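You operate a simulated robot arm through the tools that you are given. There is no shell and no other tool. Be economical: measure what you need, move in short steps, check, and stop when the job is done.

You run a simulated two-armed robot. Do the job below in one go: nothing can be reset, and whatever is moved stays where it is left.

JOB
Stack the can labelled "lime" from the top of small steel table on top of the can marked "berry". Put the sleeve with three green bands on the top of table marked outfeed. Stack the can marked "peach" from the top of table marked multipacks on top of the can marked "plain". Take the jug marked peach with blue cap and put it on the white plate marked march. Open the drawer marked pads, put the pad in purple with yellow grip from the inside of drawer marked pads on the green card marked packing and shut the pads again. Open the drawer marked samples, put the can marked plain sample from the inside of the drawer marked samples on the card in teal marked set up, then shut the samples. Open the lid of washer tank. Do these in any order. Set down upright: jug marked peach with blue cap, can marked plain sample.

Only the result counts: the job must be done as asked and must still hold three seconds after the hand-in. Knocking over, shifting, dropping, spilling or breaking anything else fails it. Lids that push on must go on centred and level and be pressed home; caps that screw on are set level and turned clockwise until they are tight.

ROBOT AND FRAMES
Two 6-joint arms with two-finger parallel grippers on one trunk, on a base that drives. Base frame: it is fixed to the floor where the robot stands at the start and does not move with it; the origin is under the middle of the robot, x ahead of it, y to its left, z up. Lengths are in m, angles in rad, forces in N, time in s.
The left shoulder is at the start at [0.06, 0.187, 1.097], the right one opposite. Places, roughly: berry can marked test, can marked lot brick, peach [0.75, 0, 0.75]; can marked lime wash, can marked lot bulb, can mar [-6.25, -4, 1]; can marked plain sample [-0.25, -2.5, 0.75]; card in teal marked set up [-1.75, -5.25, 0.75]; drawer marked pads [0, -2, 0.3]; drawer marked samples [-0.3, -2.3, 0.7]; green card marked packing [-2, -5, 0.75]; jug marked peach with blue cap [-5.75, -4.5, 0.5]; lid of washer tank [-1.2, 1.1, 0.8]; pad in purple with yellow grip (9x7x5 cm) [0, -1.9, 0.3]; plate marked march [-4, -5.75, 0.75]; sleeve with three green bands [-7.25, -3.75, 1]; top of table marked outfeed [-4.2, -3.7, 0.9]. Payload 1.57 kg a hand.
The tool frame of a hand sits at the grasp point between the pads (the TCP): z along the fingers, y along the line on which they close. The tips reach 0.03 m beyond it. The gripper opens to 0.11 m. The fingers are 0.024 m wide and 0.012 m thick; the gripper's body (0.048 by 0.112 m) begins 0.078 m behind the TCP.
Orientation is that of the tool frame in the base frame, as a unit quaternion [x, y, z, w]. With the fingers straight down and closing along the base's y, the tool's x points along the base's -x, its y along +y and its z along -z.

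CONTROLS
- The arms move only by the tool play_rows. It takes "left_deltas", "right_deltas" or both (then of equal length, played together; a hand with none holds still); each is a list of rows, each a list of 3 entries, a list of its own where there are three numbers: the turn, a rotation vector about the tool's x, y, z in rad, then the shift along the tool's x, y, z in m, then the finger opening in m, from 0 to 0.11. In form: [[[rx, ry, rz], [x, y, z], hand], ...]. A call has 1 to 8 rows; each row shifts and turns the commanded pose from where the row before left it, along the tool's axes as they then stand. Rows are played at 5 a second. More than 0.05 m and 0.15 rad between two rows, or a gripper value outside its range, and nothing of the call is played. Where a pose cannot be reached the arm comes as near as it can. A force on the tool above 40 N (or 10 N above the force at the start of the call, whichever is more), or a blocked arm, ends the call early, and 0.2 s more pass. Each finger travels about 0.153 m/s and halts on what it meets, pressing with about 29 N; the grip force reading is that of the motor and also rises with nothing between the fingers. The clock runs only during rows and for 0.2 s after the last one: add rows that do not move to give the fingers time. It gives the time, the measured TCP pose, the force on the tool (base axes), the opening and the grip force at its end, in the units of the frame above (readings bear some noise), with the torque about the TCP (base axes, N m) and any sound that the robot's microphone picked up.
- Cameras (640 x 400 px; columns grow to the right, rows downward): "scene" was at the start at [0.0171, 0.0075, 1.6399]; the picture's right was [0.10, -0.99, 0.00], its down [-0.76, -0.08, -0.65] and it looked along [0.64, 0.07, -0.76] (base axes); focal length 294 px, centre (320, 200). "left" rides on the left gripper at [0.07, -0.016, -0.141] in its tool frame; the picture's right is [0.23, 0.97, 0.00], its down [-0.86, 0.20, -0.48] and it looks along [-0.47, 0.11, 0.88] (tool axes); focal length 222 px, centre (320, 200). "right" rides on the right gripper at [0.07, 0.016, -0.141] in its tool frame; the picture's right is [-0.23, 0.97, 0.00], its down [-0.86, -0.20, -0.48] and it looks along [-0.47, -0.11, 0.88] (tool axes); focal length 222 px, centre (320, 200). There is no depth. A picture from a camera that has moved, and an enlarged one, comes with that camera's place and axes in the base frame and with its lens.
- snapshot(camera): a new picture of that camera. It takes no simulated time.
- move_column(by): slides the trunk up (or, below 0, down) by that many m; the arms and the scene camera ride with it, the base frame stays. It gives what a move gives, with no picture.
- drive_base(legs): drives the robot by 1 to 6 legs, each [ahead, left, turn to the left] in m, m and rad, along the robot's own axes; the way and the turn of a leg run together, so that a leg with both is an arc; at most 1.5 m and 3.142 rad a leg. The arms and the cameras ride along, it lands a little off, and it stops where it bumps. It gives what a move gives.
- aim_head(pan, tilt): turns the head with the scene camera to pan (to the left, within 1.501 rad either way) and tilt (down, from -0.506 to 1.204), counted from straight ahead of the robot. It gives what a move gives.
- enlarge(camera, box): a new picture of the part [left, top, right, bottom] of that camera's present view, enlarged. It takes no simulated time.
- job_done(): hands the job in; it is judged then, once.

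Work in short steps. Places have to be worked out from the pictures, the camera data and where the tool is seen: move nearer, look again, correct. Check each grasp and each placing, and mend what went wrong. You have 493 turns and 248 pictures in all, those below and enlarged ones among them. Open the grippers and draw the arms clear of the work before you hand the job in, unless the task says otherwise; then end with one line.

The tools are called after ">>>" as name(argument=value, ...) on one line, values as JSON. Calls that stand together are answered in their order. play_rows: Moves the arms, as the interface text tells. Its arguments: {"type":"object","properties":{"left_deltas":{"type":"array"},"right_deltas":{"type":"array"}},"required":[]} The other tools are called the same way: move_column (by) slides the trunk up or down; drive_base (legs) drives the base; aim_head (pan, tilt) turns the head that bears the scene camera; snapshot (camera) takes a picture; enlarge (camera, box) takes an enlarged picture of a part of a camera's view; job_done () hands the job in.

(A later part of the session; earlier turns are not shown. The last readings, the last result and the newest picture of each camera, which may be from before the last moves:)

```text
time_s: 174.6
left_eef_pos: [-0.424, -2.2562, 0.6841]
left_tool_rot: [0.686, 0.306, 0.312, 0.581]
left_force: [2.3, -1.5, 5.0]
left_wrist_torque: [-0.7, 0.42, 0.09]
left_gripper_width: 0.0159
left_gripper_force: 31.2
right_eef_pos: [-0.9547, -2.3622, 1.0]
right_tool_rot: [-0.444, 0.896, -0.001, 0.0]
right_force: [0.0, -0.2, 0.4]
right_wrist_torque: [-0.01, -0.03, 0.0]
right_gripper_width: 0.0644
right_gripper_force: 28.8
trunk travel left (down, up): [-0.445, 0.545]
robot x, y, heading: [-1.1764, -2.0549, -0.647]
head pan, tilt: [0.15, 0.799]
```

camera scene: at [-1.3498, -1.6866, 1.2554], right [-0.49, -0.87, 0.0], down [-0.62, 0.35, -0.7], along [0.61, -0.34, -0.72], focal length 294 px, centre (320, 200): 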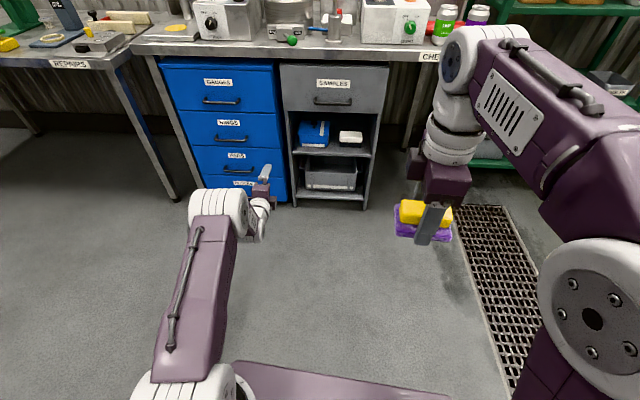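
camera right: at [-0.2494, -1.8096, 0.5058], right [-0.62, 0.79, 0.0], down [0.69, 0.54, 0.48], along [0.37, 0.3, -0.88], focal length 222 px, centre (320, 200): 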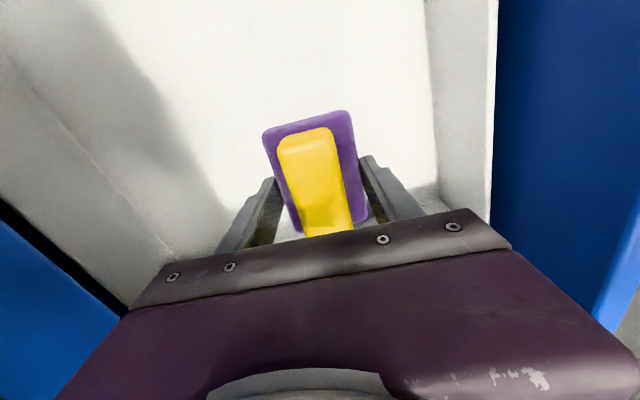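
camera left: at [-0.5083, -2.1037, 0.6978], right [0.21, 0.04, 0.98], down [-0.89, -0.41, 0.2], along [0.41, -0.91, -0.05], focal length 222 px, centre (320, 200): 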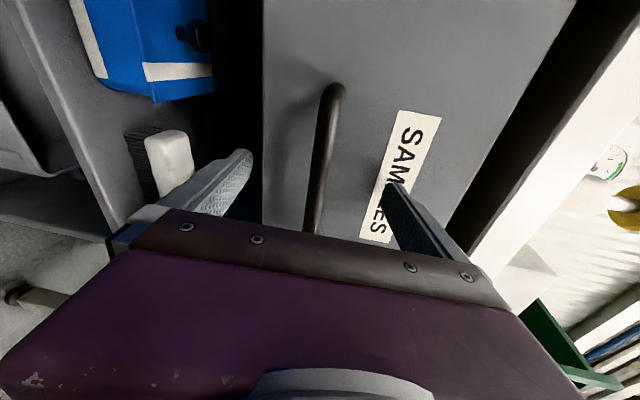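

Gripped. Pull back 0.3 in two stages.

>>> drive_base(legs=[[-0.1, 0, 0]])

>>> drive_base(legs=[[-0.2, 0, 0]])

>>> snapshot(camera="scene")

```text
time_s: 175.7
left_eef_pos: [-0.5067, -2.2006, 0.6843]
left_tool_rot: [0.689, 0.304, 0.312, 0.579]
left_force: [-16.4, -26.1, 1.9]
left_wrist_torque: [-0.63, 0.41, 0.2]
left_gripper_width: 0.0161
left_gripper_force: 32.0
right_eef_pos: [-1.0353, -2.3048, 0.9999]
right_tool_rot: [-0.445, 0.896, -0.001, 0.001]
right_force: [-0.1, 0.6, -0.4]
right_wrist_torque: [-0.03, -0.01, 0.04]
right_gripper_width: 0.0639
right_gripper_force: 29.2
trunk travel left (down, up): [-0.445, 0.545]
robot x, y, heading: [-1.2634, -1.9954, -0.647]
head pan, tilt: [0.15, 0.799]
```

```text
time_s: 177.3
left_eef_pos: [-0.668, -2.0825, 0.6843]
left_tool_rot: [0.69, 0.301, 0.31, 0.58]
left_force: [-15.7, -24.5, 4.7]
left_wrist_torque: [-0.66, 0.43, 0.23]
left_gripper_width: 0.0161
left_gripper_force: 31.2
right_eef_pos: [-1.1961, -2.184, 1.0007]
right_tool_rot: [-0.444, 0.896, -0.001, 0.002]
right_force: [-0.6, 0.2, -0.6]
right_wrist_torque: [-0.02, -0.03, -0.01]
right_gripper_width: 0.0642
right_gripper_force: 29.3
trunk travel left (down, up): [-0.445, 0.545]
robot x, y, heading: [-1.4164, -1.8801, -0.647]
head pan, tilt: [0.15, 0.799]
```

```text
173 pictures are left
camera scene: at [-1.3972, -1.8832, 1.3654], right [-0.48, -0.88, 0.0], down [-0.63, 0.34, -0.7], along [0.61, -0.33, -0.72], focal length 294 px, centre (320, 200)
```

scene: 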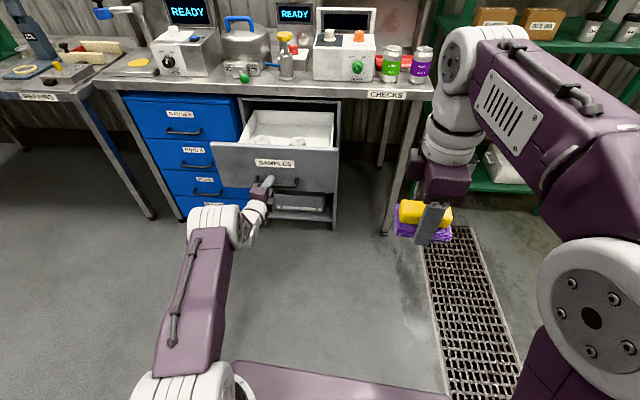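

Drawer open ~0.29 m with cans inside. Release, back off, raise and look in.

>>> play_rows(left_deltas=[[[0, 0, 0], [0, 0, 0], 0.06], [[0, 0, 0], [0, 0, 0], 0.11], [[0, 0, 0], [0, 0, 0], 0.11]])

>>> drive_base(legs=[[-0.12, 0, 0]])

>>> move_column(by=0.35)

>>> enlarge(camera="scene", box=[180, 80, 440, 260])

```text
time_s: 178.1
left_eef_pos: [-0.6648, -2.0813, 0.6832]
left_tool_rot: [0.69, 0.303, 0.31, 0.58]
left_force: [0.2, 0.7, 0.2]
left_wrist_torque: [-0.03, -0.06, -0.03]
left_gripper_width: 0.11
left_gripper_force: 0.1
right_eef_pos: [-1.192, -2.1827, 1.0]
right_tool_rot: [-0.444, 0.896, -0.001, -0.001]
right_force: [0.3, 0.5, -0.9]
right_wrist_torque: [0.01, -0.01, 0.0]
right_gripper_width: 0.0639
right_gripper_force: 29.1
trunk travel left (down, up): [-0.445, 0.545]
robot x, y, heading: [-1.4154, -1.8786, -0.647]
head pan, tilt: [0.15, 0.799]
```

```text
time_s: 179.3
left_eef_pos: [-0.7626, -2.0081, 0.6829]
left_tool_rot: [0.689, 0.303, 0.309, 0.581]
left_force: [-0.1, -0.4, -0.3]
left_wrist_torque: [0.02, 0.01, 0.0]
left_gripper_width: 0.11
left_gripper_force: 0.0
right_eef_pos: [-1.2903, -2.1068, 1.0014]
right_tool_rot: [-0.444, 0.896, -0.002, 0.0]
right_force: [-0.3, -0.4, -0.4]
right_wrist_torque: [-0.01, 0.0, -0.04]
right_gripper_width: 0.0641
right_gripper_force: 29.0
trunk travel left (down, up): [-0.445, 0.545]
robot x, y, heading: [-1.5131, -1.8058, -0.65]
head pan, tilt: [0.15, 0.799]
```

```text
time_s: 182.8
left_eef_pos: [-0.762, -2.0087, 1.0319]
left_tool_rot: [0.69, 0.302, 0.309, 0.581]
left_force: [-0.2, 0.7, 0.0]
left_wrist_torque: [0.02, 0.0, -0.03]
left_gripper_width: 0.1101
left_gripper_force: 0.1
right_eef_pos: [-1.2888, -2.1096, 1.3505]
right_tool_rot: [-0.444, 0.896, 0.0, 0.0]
right_force: [-0.3, -0.9, -0.7]
right_wrist_torque: [0.0, -0.02, 0.0]
right_gripper_width: 0.064
right_gripper_force: 28.9
trunk travel left (down, up): [-0.795, 0.195]
robot x, y, heading: [-1.5149, -1.8029, -0.648]
head pan, tilt: [0.15, 0.799]
```

```text
2.22 times, centred on (310, 170) of scene
camera zoom: at [-1.4899, -1.8073, 1.7153], right [-0.48, -0.88, 0.0], down [-0.63, 0.34, -0.7], along [0.61, -0.33, -0.72], focal length 654 px, centre (342, 267)
```

zoom: 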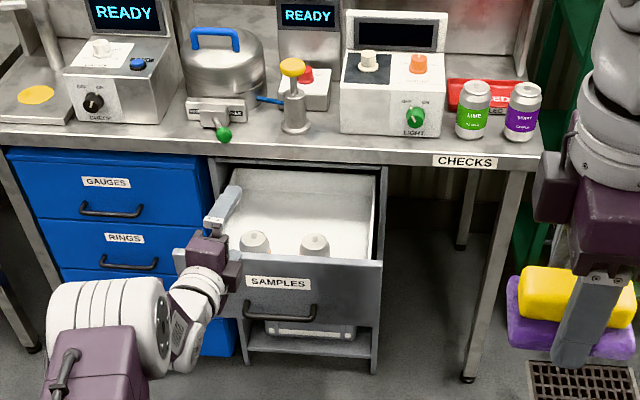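

Two light cans stand in the drawer. Turn the left hand down again to look and grasp from above.

>>> play_rows(left_deltas=[[[0.14, 0, 0], [0, 0, -0.02], 0.11], [[0.14, 0, 0], [0, 0, -0.02], 0.11], [[0.14, 0, 0], [0, 0, -0.03], 0.11], [[0.14, 0, 0], [0, 0, -0.03], 0.11], [[0.14, 0, 0], [0, 0, 0], 0.11], [[0.14, 0, 0], [0, 0, 0], 0.11], [[0.14, 0, 0], [0, 0, 0], 0.11], [[0.14, 0, 0], [0, 0, 0], 0.11]])

>>> play_rows(left_deltas=[[[0.14, 0, 0], [0, -0.03, 0], 0.11], [[0.14, 0, 0], [0, -0.03, 0], 0.11], [[0.0, 0, 0], [0, -0.03, 0], 0.11], [[0, 0, -0.14], [0, -0.03, 0], 0.11], [[0, 0, -0.14], [0, 0, 0], 0.11], [[0, 0, -0.14], [0, 0, 0], 0.11], [[0, 0, -0.14], [0, 0, 0], 0.11], [[0, 0, -0.14], [0, 0, 0], 0.11]])

>>> play_rows(left_deltas=[[[0, 0, -0.14], [0, 0, 0], 0.11], [[0, 0, -0.14], [0, 0, 0], 0.11], [[0, 0, -0.14], [0, 0, 0], 0.11], [[0, 0, -0.14], [0, 0, 0], 0.11], [[0, 0, -0.14], [0, 0, 0], 0.11], [[0, 0, -0.14], [0, 0, 0], 0.11]])

```text
time_s: 184.6
left_eef_pos: [-0.8414, -1.9695, 1.0722]
left_tool_rot: [0.861, 0.384, 0.145, 0.299]
left_force: [0.9, -0.2, 0.2]
left_wrist_torque: [0.0, -0.01, 0.0]
left_gripper_width: 0.11
left_gripper_force: 0.1
left hand out of reach, approached as far as the arm can: row 6, 7, 8
right_eef_pos: [-1.2886, -2.1084, 1.35]
right_tool_rot: [-0.444, 0.896, -0.001, -0.001]
right_force: [0.6, 0.2, 0.3]
right_wrist_torque: [-0.01, 0.03, 0.03]
right_gripper_width: 0.0643
right_gripper_force: 28.8
trunk travel left (down, up): [-0.795, 0.195]
robot x, y, heading: [-1.5155, -1.8026, -0.651]
head pan, tilt: [0.15, 0.799]
```

```text
time_s: 186.3
left_eef_pos: [-0.9241, -1.8819, 1.014]
left_tool_rot: [0.705, 0.687, 0.02, 0.175]
left_force: [-0.4, -0.8, 0.0]
left_wrist_torque: [-0.01, 0.01, 0.04]
left_gripper_width: 0.1101
left_gripper_force: 0.0
left hand out of reach, approached as far as the arm can: row 1, 2
right_eef_pos: [-1.2879, -2.1085, 1.3496]
right_tool_rot: [-0.444, 0.896, -0.001, 0.0]
right_force: [-0.8, -0.2, -0.1]
right_wrist_torque: [0.01, 0.01, 0.02]
right_gripper_width: 0.0641
right_gripper_force: 29.3
trunk travel left (down, up): [-0.795, 0.195]
robot x, y, heading: [-1.5118, -1.8033, -0.649]
head pan, tilt: [0.15, 0.799]
```

```text
time_s: 187.8
left_eef_pos: [-0.9244, -1.8826, 1.0133]
left_tool_rot: [0.363, 0.915, -0.054, 0.168]
left_force: [0.4, 0.4, 0.1]
left_wrist_torque: [0.01, 0.01, 0.02]
left_gripper_width: 0.11
left_gripper_force: 0.1
right_eef_pos: [-1.2879, -2.1081, 1.3502]
right_tool_rot: [-0.445, 0.896, -0.001, -0.001]
right_force: [0.1, -0.4, -1.1]
right_wrist_torque: [0.0, -0.01, 0.01]
right_gripper_width: 0.064
right_gripper_force: 28.7
trunk travel left (down, up): [-0.795, 0.195]
robot x, y, heading: [-1.5136, -1.8015, -0.646]
head pan, tilt: [0.15, 0.799]
```

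Level the left hand, then drive ahead so it is over the drawer.

>>> play_rows(left_deltas=[[[0, 0.12, 0], [0, 0, 0], 0.11], [[0, 0.12, 0], [0, 0, 0], 0.11], [[0, 0.11, 0], [0, 0, 0], 0.11]])

>>> drive_base(legs=[[0.42, 0, 0]])

>>> snapshot(camera="left")

>>> aim_head(pan=0.2, tilt=0.9)

>>> snapshot(camera="scene")

```text
time_s: 188.6
left_eef_pos: [-0.9392, -1.8627, 0.9987]
left_tool_rot: [0.37, 0.922, -0.048, 0.1]
left_force: [-0.4, 0.0, -0.9]
left_wrist_torque: [0.02, 0.01, 0.0]
left_gripper_width: 0.1099
left_gripper_force: 0.1
left hand out of reach, approached as far as the arm can: row 1, 2, 3
right_eef_pos: [-1.289, -2.1094, 1.3494]
right_tool_rot: [-0.444, 0.896, -0.002, -0.001]
right_force: [-0.4, 0.0, -1.3]
right_wrist_torque: [0.01, 0.0, 0.0]
right_gripper_width: 0.064
right_gripper_force: 28.8
trunk travel left (down, up): [-0.795, 0.195]
robot x, y, heading: [-1.5131, -1.8049, -0.647]
head pan, tilt: [0.15, 0.799]
```

```text
time_s: 191.1
left_eef_pos: [-0.6055, -2.1159, 0.9988]
left_tool_rot: [0.369, 0.923, -0.047, 0.102]
left_force: [0.2, 0.2, 0.2]
left_wrist_torque: [-0.03, 0.0, -0.01]
left_gripper_width: 0.1101
left_gripper_force: 0.1
right_eef_pos: [-0.955, -2.3611, 1.3512]
right_tool_rot: [-0.445, 0.896, -0.002, 0.0]
right_force: [-0.1, 0.0, 0.0]
right_wrist_torque: [0.03, 0.01, 0.01]
right_gripper_width: 0.0639
right_gripper_force: 28.9
trunk travel left (down, up): [-0.795, 0.195]
robot x, y, heading: [-1.1812, -2.0566, -0.651]
head pan, tilt: [0.15, 0.799]
```

```text
171 pictures are left
camera left: at [-0.6897, -2.0568, 1.1221], right [0.51, 0.86, -0.06], down [0.67, -0.35, 0.65], along [0.54, -0.38, -0.75], focal length 222 px, centre (320, 200)
```

left: 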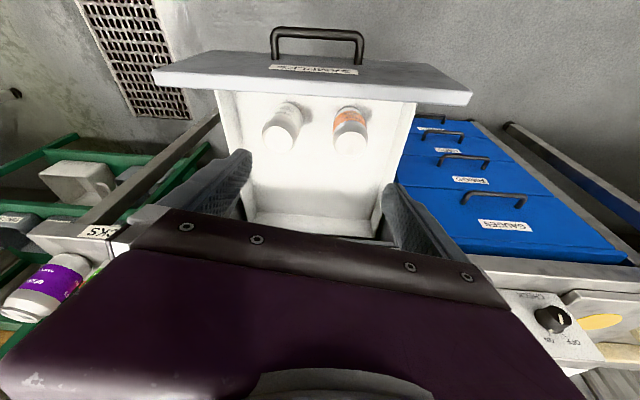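

```text
time_s: 191.8
left_eef_pos: [-0.6035, -2.1157, 0.9989]
left_tool_rot: [0.369, 0.923, -0.047, 0.1]
left_force: [-0.2, 0.1, -0.1]
left_wrist_torque: [0.03, 0.02, -0.01]
left_gripper_width: 0.1103
left_gripper_force: 0.0
right_eef_pos: [-0.954, -2.3615, 1.3512]
right_tool_rot: [-0.445, 0.896, -0.001, 0.0]
right_force: [-0.2, 0.4, -1.4]
right_wrist_torque: [0.01, -0.01, -0.01]
right_gripper_width: 0.0641
right_gripper_force: 29.5
trunk travel left (down, up): [-0.795, 0.195]
robot x, y, heading: [-1.1801, -2.0584, -0.646]
head pan, tilt: [0.201, 0.901]
```

```text
170 pictures are left
camera scene: at [-1.1577, -2.0552, 1.7075], right [-0.43, -0.9, 0.0], down [-0.71, 0.34, -0.62], along [0.56, -0.27, -0.78], focal length 294 px, centre (320, 200)
```

scene: 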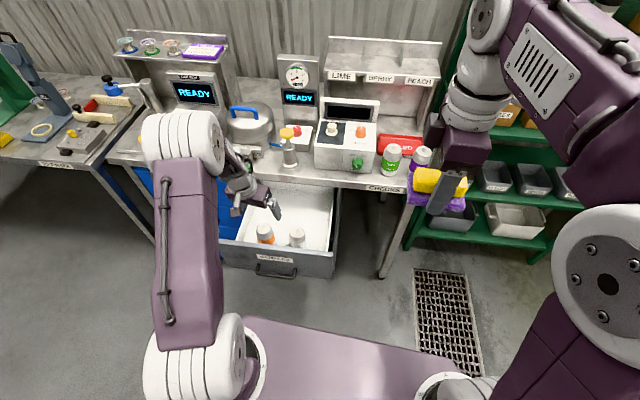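

The right-hand can (no coloured label) is the plain one, at ≈(-0.588,-2.234), top z≈0.757. Verify the label with a zoom and move the left hand over it, levelling.

>>> enlarge(camera="left", box=[240, 80, 400, 180])

>>> play_rows(left_deltas=[[[0, 0, 0], [-0.03, -0.03, 0], 0.11], [[0, 0.0, 0], [-0.03, -0.03, 0], 0.11], [[0, 0.1, 0], [-0.025, -0.025, 0], 0.11], [[0, 0.11, 0], [0, 0, 0], 0.11]])

>>> snapshot(camera="left")

```text
4.00 times, centred on (320, 130) of left
camera zoom: at [-0.6888, -2.0575, 1.1216], right [0.51, 0.86, -0.06], down [0.67, -0.35, 0.65], along [0.54, -0.38, -0.76], focal length 888 px, centre (320, 480)
```

zoom: 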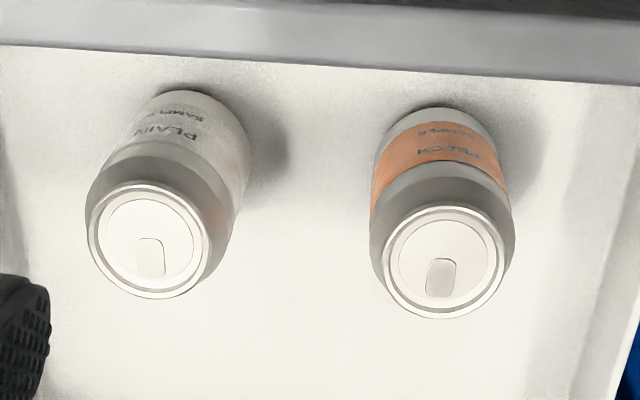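

```text
time_s: 192.8
left_eef_pos: [-0.6568, -2.1797, 0.9742]
left_tool_rot: [0.373, 0.925, -0.073, 0.022]
left_force: [0.6, -0.3, -0.1]
left_wrist_torque: [0.01, 0.01, 0.0]
left_gripper_width: 0.1099
left_gripper_force: 0.1
left hand out of reach, approached as far as the arm can: row 1, 2, 3, 4
right_eef_pos: [-0.9537, -2.3615, 1.3506]
right_tool_rot: [-0.445, 0.896, -0.002, 0.0]
right_force: [0.0, 0.5, -1.4]
right_wrist_torque: [0.0, 0.01, 0.01]
right_gripper_width: 0.064
right_gripper_force: 29.3
trunk travel left (down, up): [-0.795, 0.195]
robot x, y, heading: [-1.1797, -2.0562, -0.646]
head pan, tilt: [0.201, 0.901]
```

```text
168 pictures are left
camera left: at [-0.7185, -2.1208, 1.1101], right [0.51, 0.85, -0.14], down [0.76, -0.37, 0.53], along [0.4, -0.38, -0.84], focal length 222 px, centre (320, 200)
```

left: 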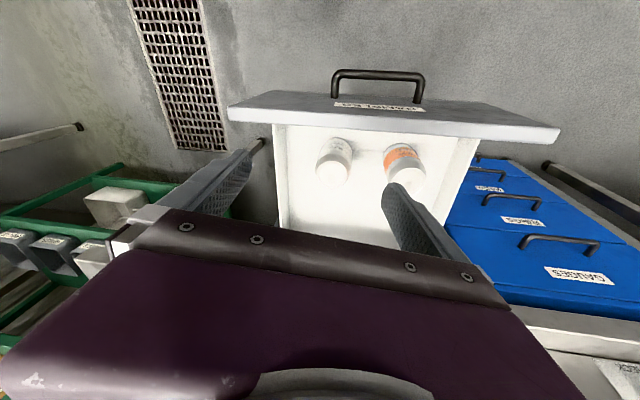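

The can is confirmed "PLAIN SAMPLE". The left arm seems to be in an awkward posture; I go back to its neutral place (higher, further out) and level it there.

>>> play_rows(left_deltas=[[[0, 0, 0], [0.02, 0.02, -0.04], 0.11], [[0, 0, 0], [0.02, 0.02, -0.04], 0.11], [[0, 0, 0], [0, 0.02, -0.04], 0.11], [[-0.06, 0.05, -0.05], [0, 0, -0.04], 0.11], [[-0.06, 0.05, -0.05], [0, 0, -0.02], 0.11], [[0, 0, 0], [0, 0, 0], 0.11]])

```text
time_s: 194.2
left_eef_pos: [-0.7145, -2.0635, 1.0449]
left_tool_rot: [0.339, 0.939, -0.055, 0.025]
left_force: [-0.2, 0.4, -0.3]
left_wrist_torque: [0.01, 0.06, 0.01]
left_gripper_width: 0.11
left_gripper_force: 0.1
left hand out of reach, approached as far as the arm can: row 1, 2, 3, 4, 5
right_eef_pos: [-0.952, -2.3618, 1.3508]
right_tool_rot: [-0.445, 0.896, -0.001, -0.001]
right_force: [-1.5, 0.4, -0.2]
right_wrist_torque: [-0.01, 0.01, 0.0]
right_gripper_width: 0.064
right_gripper_force: 29.1
trunk travel left (down, up): [-0.795, 0.195]
robot x, y, heading: [-1.1785, -2.0591, -0.645]
head pan, tilt: [0.201, 0.901]
```

>>> play_rows(left_deltas=[[[0, 0, 0], [-0.03, 0, -0.03], 0.11], [[0, 0, 0], [-0.03, 0, -0.03], 0.11], [[0, 0, 0], [0, 0, -0.04], 0.11], [[0, 0, 0], [0, 0, -0.02], 0.11]])

>>> snapshot(camera="scene")

```text
time_s: 195.2
left_eef_pos: [-0.6998, -2.0727, 1.122]
left_tool_rot: [0.338, 0.936, -0.087, 0.038]
left_force: [-0.1, -0.5, -1.0]
left_wrist_torque: [0.0, 0.0, 0.02]
left_gripper_width: 0.1103
left_gripper_force: 0.1
left hand out of reach, approached as far as the arm can: row 1, 2, 3
right_eef_pos: [-0.9548, -2.3613, 1.3498]
right_tool_rot: [-0.445, 0.896, -0.002, 0.0]
right_force: [-0.3, -0.7, -1.0]
right_wrist_torque: [0.02, -0.04, 0.0]
right_gripper_width: 0.0637
right_gripper_force: 28.5
trunk travel left (down, up): [-0.795, 0.195]
robot x, y, heading: [-1.1799, -2.0595, -0.654]
head pan, tilt: [0.201, 0.901]
```

```text
167 pictures are left
camera scene: at [-1.1591, -2.0544, 1.7074], right [-0.43, -0.9, 0.0], down [-0.71, 0.34, -0.62], along [0.56, -0.27, -0.78], focal length 294 px, centre (320, 200)
```

scene: 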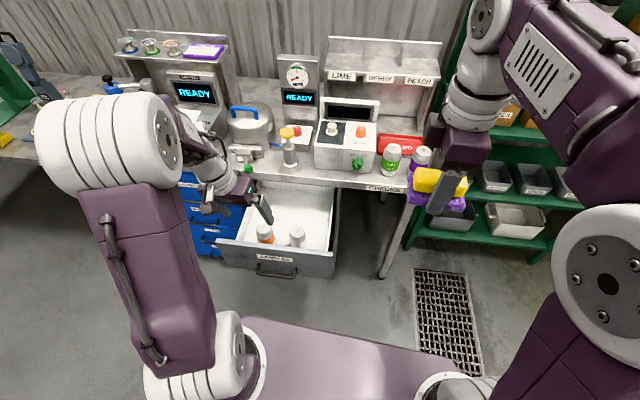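

Apply the leveling rotation here.

>>> play_rows(left_deltas=[[[-0.07, 0.065, 0], [0, 0, 0], 0.11], [[-0.07, 0.065, 0], [0, 0, 0], 0.11], [[0, 0, 0], [0, 0, 0], 0.11], [[0, 0, 0], [-0.03, 0, 0], 0.11], [[0, 0, 0], [-0.03, 0, 0], 0.11]])

```text
time_s: 196.4
left_eef_pos: [-0.6574, -2.1072, 1.1205]
left_tool_rot: [0.338, 0.935, -0.096, 0.042]
left_force: [-0.2, -0.2, -0.4]
left_wrist_torque: [0.02, 0.01, -0.02]
left_gripper_width: 0.1099
left_gripper_force: 0.0
left hand out of reach, approached as far as the arm can: row 1, 2, 4, 5
right_eef_pos: [-0.953, -2.3628, 1.35]
right_tool_rot: [-0.445, 0.896, 0.0, -0.001]
right_force: [0.4, 0.9, -1.0]
right_wrist_torque: [0.0, 0.0, 0.0]
right_gripper_width: 0.0643
right_gripper_force: 29.2
trunk travel left (down, up): [-0.795, 0.195]
robot x, y, heading: [-1.1761, -2.0609, -0.65]
head pan, tilt: [0.201, 0.901]
```

A wrist joint seems at its limit. Try yawing the tool back (+z) and leveling in that yaw.

>>> play_rows(left_deltas=[[[0, 0, 0.14], [0, 0, 0], 0.11], [[0, 0, 0.14], [0, 0, 0], 0.11], [[0, 0, 0.14], [0, 0, 0], 0.11], [[0, 0, 0.14], [0, 0, 0], 0.11], [[0, 0, 0.14], [0, 0, 0], 0.11], [[0, 0, 0.14], [0, 0, 0], 0.11]])

```text
time_s: 197.8
left_eef_pos: [-0.6643, -2.104, 1.1109]
left_tool_rot: [0.691, 0.716, -0.067, 0.075]
left_force: [-0.2, 0.4, 1.1]
left_wrist_torque: [0.0, 0.01, 0.02]
left_gripper_width: 0.1098
left_gripper_force: 0.0
left hand out of reach, approached as far as the arm can: row 1, 2
right_eef_pos: [-0.9533, -2.3612, 1.3501]
right_tool_rot: [-0.444, 0.896, -0.002, -0.001]
right_force: [-0.3, 0.1, -0.6]
right_wrist_torque: [0.02, 0.01, 0.02]
right_gripper_width: 0.0639
right_gripper_force: 29.1
trunk travel left (down, up): [-0.795, 0.195]
robot x, y, heading: [-1.1786, -2.0569, -0.648]
head pan, tilt: [0.201, 0.901]
```

>>> play_rows(left_deltas=[[[0, 0.1, 0], [0, 0, 0], 0.11], [[0, 0.1, 0], [0, 0, 0], 0.11], [[0, 0, 0], [0, 0, 0], 0.11]])

```text
time_s: 198.6
left_eef_pos: [-0.6641, -2.1026, 1.1108]
left_tool_rot: [0.69, 0.717, -0.067, 0.074]
left_force: [0.4, 0.2, -1.3]
left_wrist_torque: [-0.01, 0.01, 0.02]
left_gripper_width: 0.1102
left_gripper_force: 0.2
left hand out of reach, approached as far as the arm can: row 1, 2
right_eef_pos: [-0.952, -2.3611, 1.3513]
right_tool_rot: [-0.444, 0.896, -0.001, 0.0]
right_force: [-0.6, -0.8, 0.1]
right_wrist_torque: [0.01, -0.01, 0.05]
right_gripper_width: 0.0641
right_gripper_force: 28.9
trunk travel left (down, up): [-0.795, 0.195]
robot x, y, heading: [-1.1757, -2.0596, -0.647]
head pan, tilt: [0.201, 0.901]
```

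Raise the trunk fully and lower the arm relative to it, to reach a posture that worked before.

>>> move_column(by=0.19)

>>> play_rows(left_deltas=[[[0, 0, 0], [0, 0, 0.045], 0.11], [[0, 0, 0], [0, 0, 0.045], 0.11], [[0, 0, 0], [0, 0, 0.045], 0.11], [[0, 0, 0], [0, 0, 0.045], 0.11], [[0, 0, 0], [0, 0, 0.045], 0.11], [[0, 0.1, 0], [0, 0, 0.02], 0.11], [[0, 0.1, 0], [0, 0, 0], 0.11]])

```text
time_s: 200.7
left_eef_pos: [-0.663, -2.1031, 1.2991]
left_tool_rot: [0.691, 0.716, -0.067, 0.075]
left_force: [0.1, -0.2, 0.0]
left_wrist_torque: [0.02, 0.03, 0.0]
left_gripper_width: 0.1101
left_gripper_force: 0.0
right_eef_pos: [-0.9553, -2.3614, 1.54]
right_tool_rot: [-0.445, 0.896, -0.001, -0.001]
right_force: [0.7, 0.0, -0.7]
right_wrist_torque: [0.0, 0.02, 0.03]
right_gripper_width: 0.064
right_gripper_force: 28.3
trunk travel left (down, up): [-0.985, 0.005]
robot x, y, heading: [-1.1777, -2.0556, -0.648]
head pan, tilt: [0.201, 0.901]
```

```text
time_s: 202.3
left_eef_pos: [-0.6622, -2.1527, 1.06]
left_tool_rot: [0.693, 0.719, -0.032, 0.039]
left_force: [0.7, -0.1, 0.8]
left_wrist_torque: [0.0, 0.0, 0.0]
left_gripper_width: 0.1099
left_gripper_force: 0.0
left hand out of reach, approached as far as the arm can: row 7
right_eef_pos: [-0.9543, -2.3621, 1.541]
right_tool_rot: [-0.445, 0.896, -0.001, -0.001]
right_force: [0.4, -0.3, -0.6]
right_wrist_torque: [-0.01, 0.02, 0.03]
right_gripper_width: 0.064
right_gripper_force: 28.7
trunk travel left (down, up): [-0.985, 0.005]
robot x, y, heading: [-1.1828, -2.0567, -0.642]
head pan, tilt: [0.201, 0.901]
```

Improving. Move toward the can and level.

>>> play_rows(left_deltas=[[[0, 0, 0], [-0.03, 0.03, 0], 0.11], [[0, 0, 0], [-0.03, 0.03, 0.02], 0.11], [[0, 0.05, 0], [-0.02, 0.014, 0.02], 0.11], [[0, 0.05, 0], [0, 0, 0], 0.11], [[0, 0, 0], [0, 0, 0], 0.11]])

>>> snapshot(camera="left")

```text
time_s: 203.5
left_eef_pos: [-0.6304, -2.1926, 1.0423]
left_tool_rot: [0.692, 0.719, -0.049, 0.053]
left_force: [0.4, 0.2, 0.0]
left_wrist_torque: [0.01, 0.0, 0.02]
left_gripper_width: 0.1101
left_gripper_force: 0.1
left hand out of reach, approached as far as the arm can: row 1, 2, 3
right_eef_pos: [-0.9532, -2.3632, 1.5385]
right_tool_rot: [-0.445, 0.896, -0.001, 0.0]
right_force: [1.0, -0.4, -0.7]
right_wrist_torque: [-0.02, -0.01, -0.01]
right_gripper_width: 0.064
right_gripper_force: 28.9
trunk travel left (down, up): [-0.985, 0.005]
robot x, y, heading: [-1.1771, -2.0618, -0.648]
head pan, tilt: [0.201, 0.901]
```

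```text
166 pictures are left
camera left: at [-0.653, -2.1035, 1.1718], right [0.96, 0.26, -0.03], down [0.23, -0.77, 0.6], along [0.13, -0.58, -0.8], focal length 222 px, centre (320, 200)
```

left: 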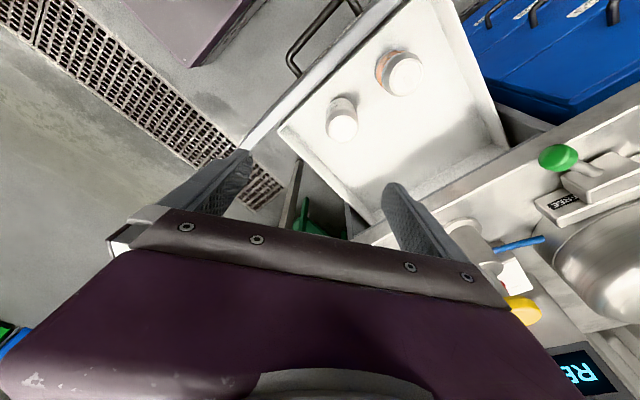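

>>> snapshot(camera="scene")

```text
165 pictures are left
camera scene: at [-1.1574, -2.0559, 1.8974], right [-0.43, -0.9, 0.0], down [-0.71, 0.34, -0.62], along [0.56, -0.27, -0.78], focal length 294 px, centre (320, 200)
```

scene: 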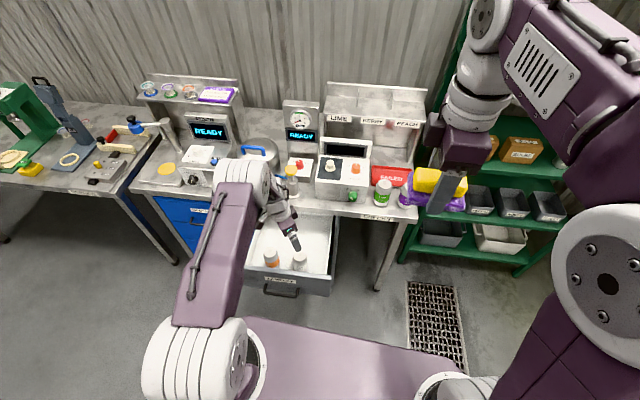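

The reach is limited forward in this posture but better closer in; so pull the hand back 5 cm, level it, and use the base to go forward instead.

>>> play_rows(left_deltas=[[[0, 0, 0], [0.03, -0.04, 0], 0.11], [[0, 0.075, 0], [0, 0, 0.03], 0.11], [[0, 0.075, 0], [0, 0, 0.03], 0.11], [[0, 0, 0], [0, 0, 0], 0.11]])

```text
time_s: 204.5
left_eef_pos: [-0.6807, -2.1654, 0.9967]
left_tool_rot: [0.694, 0.717, -0.016, 0.063]
left_force: [-0.4, 0.3, -0.5]
left_wrist_torque: [0.01, 0.02, 0.01]
left_gripper_width: 0.11
left_gripper_force: 0.1
left hand out of reach, approached as far as the arm can: row 2, 3
right_eef_pos: [-0.9525, -2.362, 1.5401]
right_tool_rot: [-0.445, 0.895, -0.001, -0.001]
right_force: [0.2, -0.1, 0.0]
right_wrist_torque: [-0.01, -0.02, -0.03]
right_gripper_width: 0.0641
right_gripper_force: 28.6
trunk travel left (down, up): [-0.985, 0.005]
robot x, y, heading: [-1.1766, -2.0583, -0.648]
head pan, tilt: [0.201, 0.901]
```

Leveling worked before with the tool yawed by +90°. Yaw +0.73 more and level there; that yaw also suits the can grasp.

>>> play_rows(left_deltas=[[[0, 0, 0.14], [0, 0, 0], 0.11], [[0, 0, 0.14], [0, 0, 0], 0.11], [[0, 0, 0.14], [0, 0, 0], 0.11], [[0, 0, 0.14], [0, 0, 0], 0.11], [[0, 0, 0.14], [0, 0, 0], 0.11], [[0.06, 0, 0], [0, 0, 0], 0.11], [[0.06, 0, 0], [0, 0, 0], 0.11]])

```text
time_s: 206.1
left_eef_pos: [-0.6954, -2.1551, 0.9974]
left_tool_rot: [0.9, 0.435, -0.026, 0.024]
left_force: [-0.3, 1.0, 0.3]
left_wrist_torque: [-0.01, 0.04, 0.0]
left_gripper_width: 0.1101
left_gripper_force: 0.1
left hand out of reach, approached as far as the arm can: row 7
right_eef_pos: [-0.9544, -2.3621, 1.5401]
right_tool_rot: [-0.445, 0.896, -0.001, 0.0]
right_force: [0.1, 0.4, -0.9]
right_wrist_torque: [0.01, -0.01, -0.04]
right_gripper_width: 0.0639
right_gripper_force: 29.1
trunk travel left (down, up): [-0.985, 0.005]
robot x, y, heading: [-1.1794, -2.0541, -0.649]
head pan, tilt: [0.201, 0.901]
```

Nearly level. Drive 0.1 ahead and check with the camera.

>>> drive_base(legs=[[0.1, 0, 0]])

>>> play_rows(left_deltas=[[[0, 0.065, 0], [0, 0.015, 0.03], 0.11], [[0, 0, 0], [0, 0.015, 0.03], 0.11], [[0, 0, 0], [0, 0, 0.0], 0.11]])

>>> snapshot(camera="left")

>>> enlarge(camera="scene", box=[220, 200, 380, 320])

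```text
time_s: 207.2
left_eef_pos: [-0.6199, -2.2132, 0.9995]
left_tool_rot: [0.899, 0.436, -0.025, 0.027]
left_force: [-1.0, 0.5, 0.4]
left_wrist_torque: [-0.07, -0.03, 0.02]
left_gripper_width: 0.1101
left_gripper_force: 0.0
right_eef_pos: [-0.8829, -2.4162, 1.5432]
right_tool_rot: [-0.445, 0.896, -0.004, 0.001]
right_force: [0.0, 0.5, -0.4]
right_wrist_torque: [-0.09, -0.07, 0.04]
right_gripper_width: 0.0638
right_gripper_force: 29.2
trunk travel left (down, up): [-0.985, 0.005]
robot x, y, heading: [-1.0986, -2.1199, -0.647]
head pan, tilt: [0.201, 0.901]
```

```text
time_s: 208.0
left_eef_pos: [-0.631, -2.2119, 0.9413]
left_tool_rot: [0.9, 0.436, -0.007, 0.027]
left_force: [-0.4, -0.1, 0.1]
left_wrist_torque: [0.01, -0.01, -0.01]
left_gripper_width: 0.1102
left_gripper_force: 0.1
left hand out of reach, approached as far as the arm can: row 1, 2
right_eef_pos: [-0.8737, -2.4214, 1.5399]
right_tool_rot: [-0.446, 0.895, -0.002, -0.001]
right_force: [0.0, 0.3, -0.2]
right_wrist_torque: [0.01, 0.02, -0.01]
right_gripper_width: 0.064
right_gripper_force: 28.5
trunk travel left (down, up): [-0.985, 0.005]
robot x, y, heading: [-1.0991, -2.1147, -0.649]
head pan, tilt: [0.201, 0.901]
```

```text
164 pictures are left
camera left: at [-0.6032, -2.1382, 1.0789], right [0.91, -0.42, 0.03], down [-0.38, -0.77, 0.52], along [-0.19, -0.48, -0.86], focal length 222 px, centre (320, 200)
```

left: 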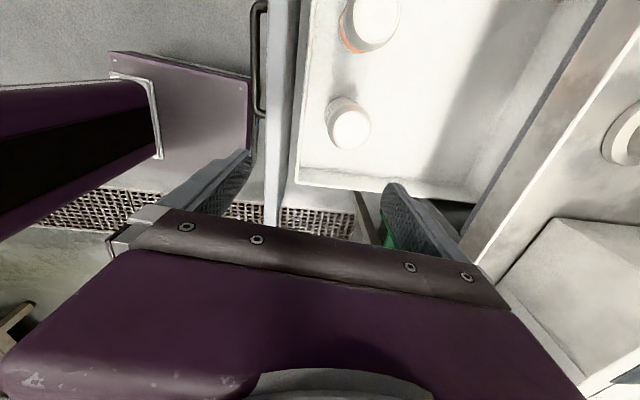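

```text
3.33 times, centred on (300, 260) of scene
camera zoom: at [-1.078, -2.1152, 1.8974], right [-0.43, -0.9, 0.0], down [-0.71, 0.34, -0.62], along [0.56, -0.27, -0.78], focal length 982 px, centre (387, 0)
```

zoom: 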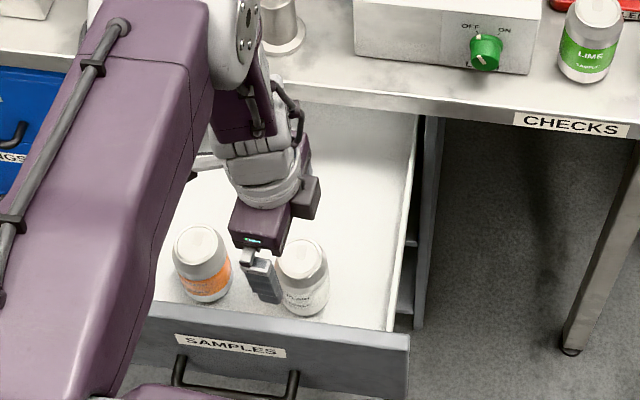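

Can centre ≈(-0.582,-2.232): 5 cm ahead, 1.4 cm left of TCP. Creep the base ahead 5 cm and adjust.

>>> drive_base(legs=[[0.05, 0.012, 0]])

>>> move_column(by=-0.12)

>>> snapshot(camera="left")

>>> enlarge(camera="scene", box=[220, 200, 380, 320])

```text
time_s: 209.0
left_eef_pos: [-0.5907, -2.229, 0.9455]
left_tool_rot: [0.899, 0.436, -0.003, 0.03]
left_force: [-0.5, 0.9, 0.5]
left_wrist_torque: [-0.01, -0.1, 0.01]
left_gripper_width: 0.1101
left_gripper_force: 0.1
right_eef_pos: [-0.839, -2.4374, 1.5419]
right_tool_rot: [-0.445, 0.896, -0.006, 0.003]
right_force: [-2.5, 0.9, -0.8]
right_wrist_torque: [-0.08, -0.12, -0.04]
right_gripper_width: 0.0639
right_gripper_force: 28.8
trunk travel left (down, up): [-0.985, 0.005]
robot x, y, heading: [-1.0565, -2.1375, -0.645]
head pan, tilt: [0.201, 0.901]
```

```text
time_s: 210.5
left_eef_pos: [-0.5843, -2.2312, 0.8215]
left_tool_rot: [0.899, 0.436, -0.007, 0.026]
left_force: [0.5, 0.1, 0.1]
left_wrist_torque: [0.0, -0.03, -0.02]
left_gripper_width: 0.1101
left_gripper_force: 0.1
right_eef_pos: [-0.8258, -2.4428, 1.4205]
right_tool_rot: [-0.445, 0.896, -0.001, 0.0]
right_force: [0.5, -0.5, -0.3]
right_wrist_torque: [0.04, 0.06, -0.01]
right_gripper_width: 0.0642
right_gripper_force: 28.9
trunk travel left (down, up): [-0.865, 0.125]
robot x, y, heading: [-1.0543, -2.1383, -0.648]
head pan, tilt: [0.201, 0.901]
```

```text
162 pictures are left
camera left: at [-0.5565, -2.1589, 0.9593], right [0.91, -0.42, 0.03], down [-0.38, -0.77, 0.52], along [-0.19, -0.48, -0.86], focal length 222 px, centre (320, 200)
```

left: 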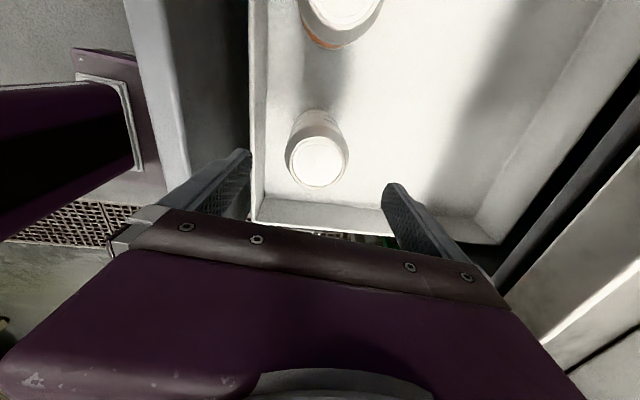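

```text
3.33 times, centred on (300, 260) of scene
camera zoom: at [-1.0314, -2.1356, 1.7775], right [-0.43, -0.9, 0.0], down [-0.71, 0.34, -0.62], along [0.56, -0.27, -0.78], focal length 982 px, centre (387, 0)
```

zoom: 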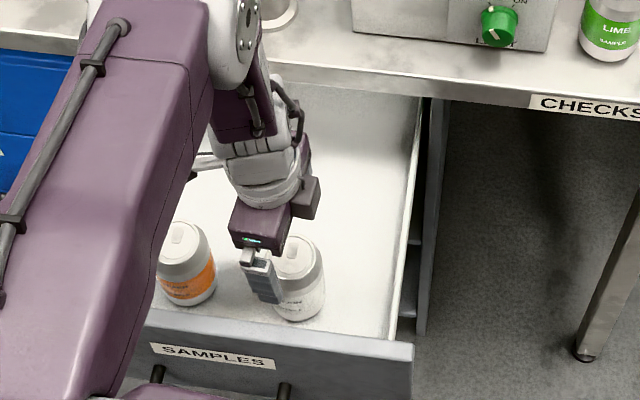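

Centred over the can. Narrow to 0.082 to clear the drawer front, lower by column 0.1 and check.

>>> play_rows(left_deltas=[[[0, 0, 0], [0, 0, 0], 0.084], [[0, 0, 0], [0, 0, 0], 0.084]])

>>> move_column(by=-0.05)

>>> snapshot(camera="left")

```text
time_s: 211.1
left_eef_pos: [-0.5819, -2.2314, 0.8231]
left_tool_rot: [0.899, 0.436, -0.007, 0.026]
left_force: [0.1, 0.6, -1.1]
left_wrist_torque: [0.0, -0.02, 0.0]
left_gripper_width: 0.0842
left_gripper_force: 0.1
right_eef_pos: [-0.8277, -2.4427, 1.4211]
right_tool_rot: [-0.444, 0.896, 0.0, -0.001]
right_force: [-0.1, 0.7, -1.4]
right_wrist_torque: [-0.01, -0.03, 0.01]
right_gripper_width: 0.064
right_gripper_force: 29.2
trunk travel left (down, up): [-0.865, 0.125]
robot x, y, heading: [-1.0546, -2.1397, -0.647]
head pan, tilt: [0.201, 0.901]
```

```text
time_s: 212.0
left_eef_pos: [-0.5833, -2.2317, 0.7727]
left_tool_rot: [0.899, 0.437, -0.007, 0.027]
left_force: [0.3, -0.2, 0.3]
left_wrist_torque: [-0.03, 0.04, -0.03]
left_gripper_width: 0.084
left_gripper_force: 0.0
right_eef_pos: [-0.8284, -2.4413, 1.3716]
right_tool_rot: [-0.445, 0.896, -0.002, 0.0]
right_force: [-0.6, -0.5, -0.6]
right_wrist_torque: [-0.01, -0.02, -0.02]
right_gripper_width: 0.0638
right_gripper_force: 28.8
trunk travel left (down, up): [-0.815, 0.175]
robot x, y, heading: [-1.0524, -2.1378, -0.647]
head pan, tilt: [0.201, 0.901]
```

```text
160 pictures are left
camera left: at [-0.5568, -2.1587, 0.9095], right [0.91, -0.42, 0.03], down [-0.38, -0.77, 0.52], along [-0.19, -0.48, -0.86], focal length 222 px, centre (320, 200)
```

left: 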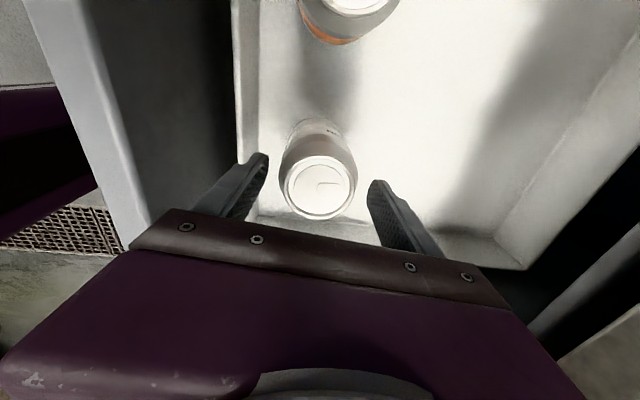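

Straddling well. Lower 5.5 cm and close gently.

>>> move_column(by=-0.055)

>>> play_rows(left_deltas=[[[0, 0, 0], [0, 0, 0], 0.05], [[0, 0, 0], [0, 0, 0], 0.04], [[0, 0, 0], [0, 0, 0], 0.04], [[0, 0, 0], [0, 0, 0], 0.04]])

>>> snapshot(camera="left")

```text
time_s: 212.9
left_eef_pos: [-0.5828, -2.2318, 0.7156]
left_tool_rot: [0.899, 0.436, -0.006, 0.027]
left_force: [-0.6, 0.3, 0.4]
left_wrist_torque: [0.02, 0.01, -0.02]
left_gripper_width: 0.0839
left_gripper_force: 0.1
right_eef_pos: [-0.8282, -2.4423, 1.3157]
right_tool_rot: [-0.444, 0.896, -0.001, 0.001]
right_force: [-1.0, 0.2, -0.1]
right_wrist_torque: [0.02, 0.03, -0.01]
right_gripper_width: 0.0642
right_gripper_force: 28.5
trunk travel left (down, up): [-0.76, 0.23]
robot x, y, heading: [-1.0533, -2.1381, -0.647]
head pan, tilt: [0.201, 0.901]
```

```text
time_s: 213.9
left_eef_pos: [-0.5834, -2.231, 0.7175]
left_tool_rot: [0.899, 0.436, -0.007, 0.026]
left_force: [-0.9, 0.2, 1.4]
left_wrist_torque: [0.09, 0.23, -0.01]
left_gripper_width: 0.0655
left_gripper_force: 28.6
right_eef_pos: [-0.8293, -2.4417, 1.3164]
right_tool_rot: [-0.445, 0.895, -0.001, 0.0]
right_force: [0.5, -0.3, -1.2]
right_wrist_torque: [0.0, -0.03, 0.0]
right_gripper_width: 0.0639
right_gripper_force: 29.4
trunk travel left (down, up): [-0.76, 0.23]
robot x, y, heading: [-1.0515, -2.1386, -0.647]
head pan, tilt: [0.201, 0.901]
```

```text
159 pictures are left
camera left: at [-0.5569, -2.1587, 0.8545], right [0.91, -0.42, 0.03], down [-0.38, -0.77, 0.52], along [-0.19, -0.48, -0.86], focal length 222 px, centre (320, 200)
```

left: 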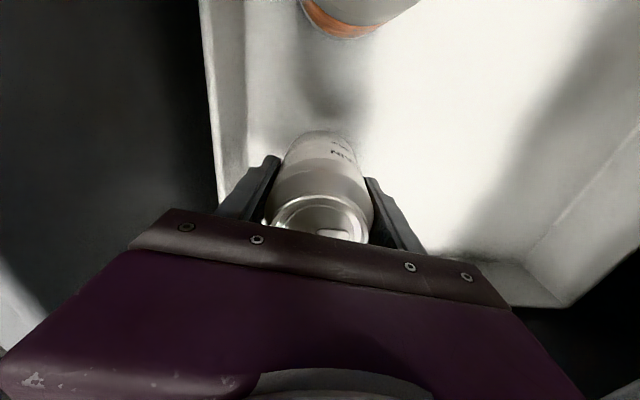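

Can gripped (65.5 mm). Lift it out by the column and back away.

>>> move_column(by=0.2)

>>> drive_base(legs=[[-0.4, 0, 0]])

>>> snapshot(camera="scene")

```text
time_s: 216.1
left_eef_pos: [-0.5843, -2.2323, 0.9166]
left_tool_rot: [0.9, 0.435, -0.007, 0.026]
left_force: [0.0, 0.8, -2.7]
left_wrist_torque: [-0.01, 0.01, -0.01]
left_gripper_width: 0.0651
left_gripper_force: 29.3
right_eef_pos: [-0.8272, -2.4413, 1.5155]
right_tool_rot: [-0.444, 0.896, -0.002, 0.0]
right_force: [-1.0, -0.2, -1.3]
right_wrist_torque: [0.0, -0.02, 0.01]
right_gripper_width: 0.0641
right_gripper_force: 29.4
trunk travel left (down, up): [-0.96, 0.03]
robot x, y, heading: [-1.0515, -2.1425, -0.649]
head pan, tilt: [0.201, 0.901]
```

```text
time_s: 218.6
left_eef_pos: [-0.9029, -1.9941, 0.9147]
left_tool_rot: [0.901, 0.433, -0.008, 0.024]
left_force: [-0.1, -0.1, -2.3]
left_wrist_torque: [0.07, 0.04, -0.03]
left_gripper_width: 0.0651
left_gripper_force: 29.2
right_eef_pos: [-1.1468, -2.2025, 1.514]
right_tool_rot: [-0.442, 0.897, 0.0, -0.002]
right_force: [-0.3, 0.3, -0.5]
right_wrist_torque: [0.0, 0.02, 0.02]
right_gripper_width: 0.0644
right_gripper_force: 29.1
trunk travel left (down, up): [-0.96, 0.03]
robot x, y, heading: [-1.3732, -1.8981, -0.651]
head pan, tilt: [0.201, 0.901]
```

```text
158 pictures are left
camera scene: at [-1.3481, -1.8946, 1.8724], right [-0.44, -0.9, 0.0], down [-0.71, 0.34, -0.62], along [0.56, -0.27, -0.79], focal length 294 px, centre (320, 200)
```

scene: 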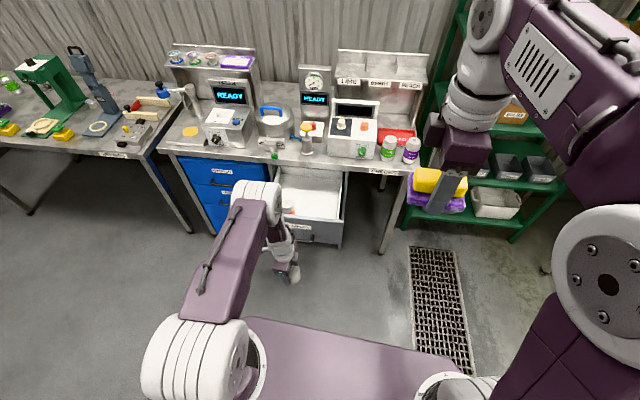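

Lower the right arm relative to the trunk and extend it forward a bit, then lower the trunk so its gripper body is at handle height for pushing SAMPLES shut.

>>> play_rows(right_deltas=[[[0, 0, 0], [0, 0, 0.045], 0.0], [[0, 0, 0], [0, 0, 0.045], 0.0], [[0, 0, 0], [0, 0, 0.045], 0.0], [[0, 0, 0], [0, 0, 0.045], 0.0], [[0, 0, 0], [0, 0, 0.045], 0.0], [[0, 0, 0], [0, 0, 0.045], 0.0], [[0, 0, 0], [0, -0.02, 0.04], 0.0], [[0, 0, 0], [0, -0.02, 0.04], 0.0]])

>>> play_rows(right_deltas=[[[0, 0, 0], [0, -0.03, 0], 0.0], [[0, 0, 0], [0, -0.03, 0], 0.0], [[0, 0, 0], [0, -0.03, 0.0], 0.0], [[0, 0, 0], [0, -0.03, 0.0], 0.0]])

>>> move_column(by=-0.4)

```text
time_s: 220.4
left_eef_pos: [-0.9027, -1.9937, 0.9156]
left_tool_rot: [0.901, 0.434, -0.007, 0.026]
left_force: [-0.1, -0.5, -2.3]
left_wrist_torque: [0.02, 0.01, -0.03]
left_gripper_width: 0.0653
left_gripper_force: 28.7
right_eef_pos: [-1.1154, -2.2287, 1.1642]
right_tool_rot: [-0.442, 0.897, -0.002, 0.0]
right_force: [0.2, 0.6, -1.2]
right_wrist_torque: [0.04, 0.05, -0.02]
right_gripper_width: 0.064
right_gripper_force: 29.0
trunk travel left (down, up): [-0.96, 0.03]
robot x, y, heading: [-1.3711, -1.8949, -0.654]
head pan, tilt: [0.201, 0.901]
```

```text
time_s: 221.4
left_eef_pos: [-0.9042, -1.9917, 0.9162]
left_tool_rot: [0.901, 0.434, -0.008, 0.026]
left_force: [0.1, -0.4, -3.6]
left_wrist_torque: [0.01, 0.04, 0.01]
left_gripper_width: 0.0655
left_gripper_force: 29.3
right_eef_pos: [-1.0207, -2.2997, 1.1653]
right_tool_rot: [-0.443, 0.897, -0.002, 0.0]
right_force: [0.3, 0.0, -0.7]
right_wrist_torque: [0.04, 0.03, -0.03]
right_gripper_width: 0.0641
right_gripper_force: 29.2
trunk travel left (down, up): [-0.96, 0.03]
robot x, y, heading: [-1.3709, -1.8934, -0.651]
head pan, tilt: [0.201, 0.901]
```

```text
time_s: 225.2
left_eef_pos: [-0.9033, -1.9917, 0.5162]
left_tool_rot: [0.901, 0.433, -0.006, 0.027]
left_force: [0.3, 0.3, -3.4]
left_wrist_torque: [0.01, 0.02, 0.03]
left_gripper_width: 0.0655
left_gripper_force: 29.4
right_eef_pos: [-1.0217, -2.2985, 0.766]
right_tool_rot: [-0.443, 0.897, -0.001, 0.0]
right_force: [0.1, -0.6, -0.5]
right_wrist_torque: [0.02, 0.01, -0.03]
right_gripper_width: 0.0641
right_gripper_force: 29.4
trunk travel left (down, up): [-0.56, 0.43]
robot x, y, heading: [-1.3737, -1.895, -0.652]
head pan, tilt: [0.201, 0.901]
```

>>> move_column(by=-0.185)

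>>> drive_base(legs=[[0, 0.385, 0]])

>>> aim_head(pan=0.0, tilt=0.7)

>>> snapshot(camera="scene")

```text
time_s: 227.3
left_eef_pos: [-0.9037, -1.9904, 0.3322]
left_tool_rot: [0.9, 0.434, -0.006, 0.027]
left_force: [0.2, -1.0, -3.3]
left_wrist_torque: [0.0, -0.01, 0.01]
left_gripper_width: 0.0653
left_gripper_force: 29.3
right_eef_pos: [-1.022, -2.2997, 0.5812]
right_tool_rot: [-0.442, 0.897, -0.002, 0.0]
right_force: [0.2, -0.3, 0.2]
right_wrist_torque: [-0.01, -0.02, -0.02]
right_gripper_width: 0.0638
right_gripper_force: 28.9
trunk travel left (down, up): [-0.375, 0.615]
robot x, y, heading: [-1.373, -1.8957, -0.652]
head pan, tilt: [0.201, 0.901]
```

```text
time_s: 229.7
left_eef_pos: [-0.6698, -1.6825, 0.3301]
left_tool_rot: [0.9, 0.435, -0.007, 0.026]
left_force: [-0.2, 0.2, -4.1]
left_wrist_torque: [-0.01, 0.01, 0.02]
left_gripper_width: 0.065
left_gripper_force: 29.1
right_eef_pos: [-0.7858, -1.9917, 0.5813]
right_tool_rot: [-0.443, 0.896, -0.002, -0.001]
right_force: [0.2, 0.3, -0.2]
right_wrist_torque: [-0.01, 0.02, 0.03]
right_gripper_width: 0.0641
right_gripper_force: 29.5
trunk travel left (down, up): [-0.375, 0.615]
robot x, y, heading: [-1.1393, -1.5895, -0.648]
head pan, tilt: [0.201, 0.901]
```

```text
time_s: 230.4
left_eef_pos: [-0.6706, -1.6829, 0.331]
left_tool_rot: [0.9, 0.435, -0.007, 0.026]
left_force: [0.0, 0.6, -4.3]
left_wrist_torque: [0.04, -0.01, 0.0]
left_gripper_width: 0.065
left_gripper_force: 29.3
right_eef_pos: [-0.7868, -1.9905, 0.5809]
right_tool_rot: [-0.444, 0.896, -0.001, -0.001]
right_force: [0.3, 0.2, -1.5]
right_wrist_torque: [-0.03, -0.02, 0.04]
right_gripper_width: 0.0638
right_gripper_force: 29.1
trunk travel left (down, up): [-0.375, 0.615]
robot x, y, heading: [-1.1418, -1.5862, -0.643]
head pan, tilt: [0.0, 0.7]
```

```text
157 pictures are left
camera scene: at [-1.1181, -1.6046, 1.3035], right [-0.6, -0.8, 0.0], down [-0.51, 0.39, -0.76], along [0.61, -0.46, -0.65], focal length 294 px, centre (320, 200)
```

scene: 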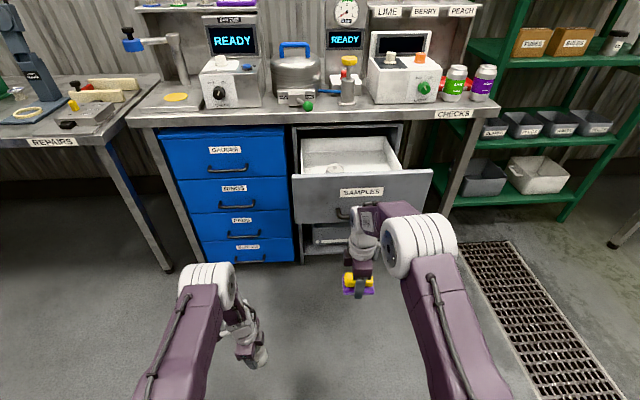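

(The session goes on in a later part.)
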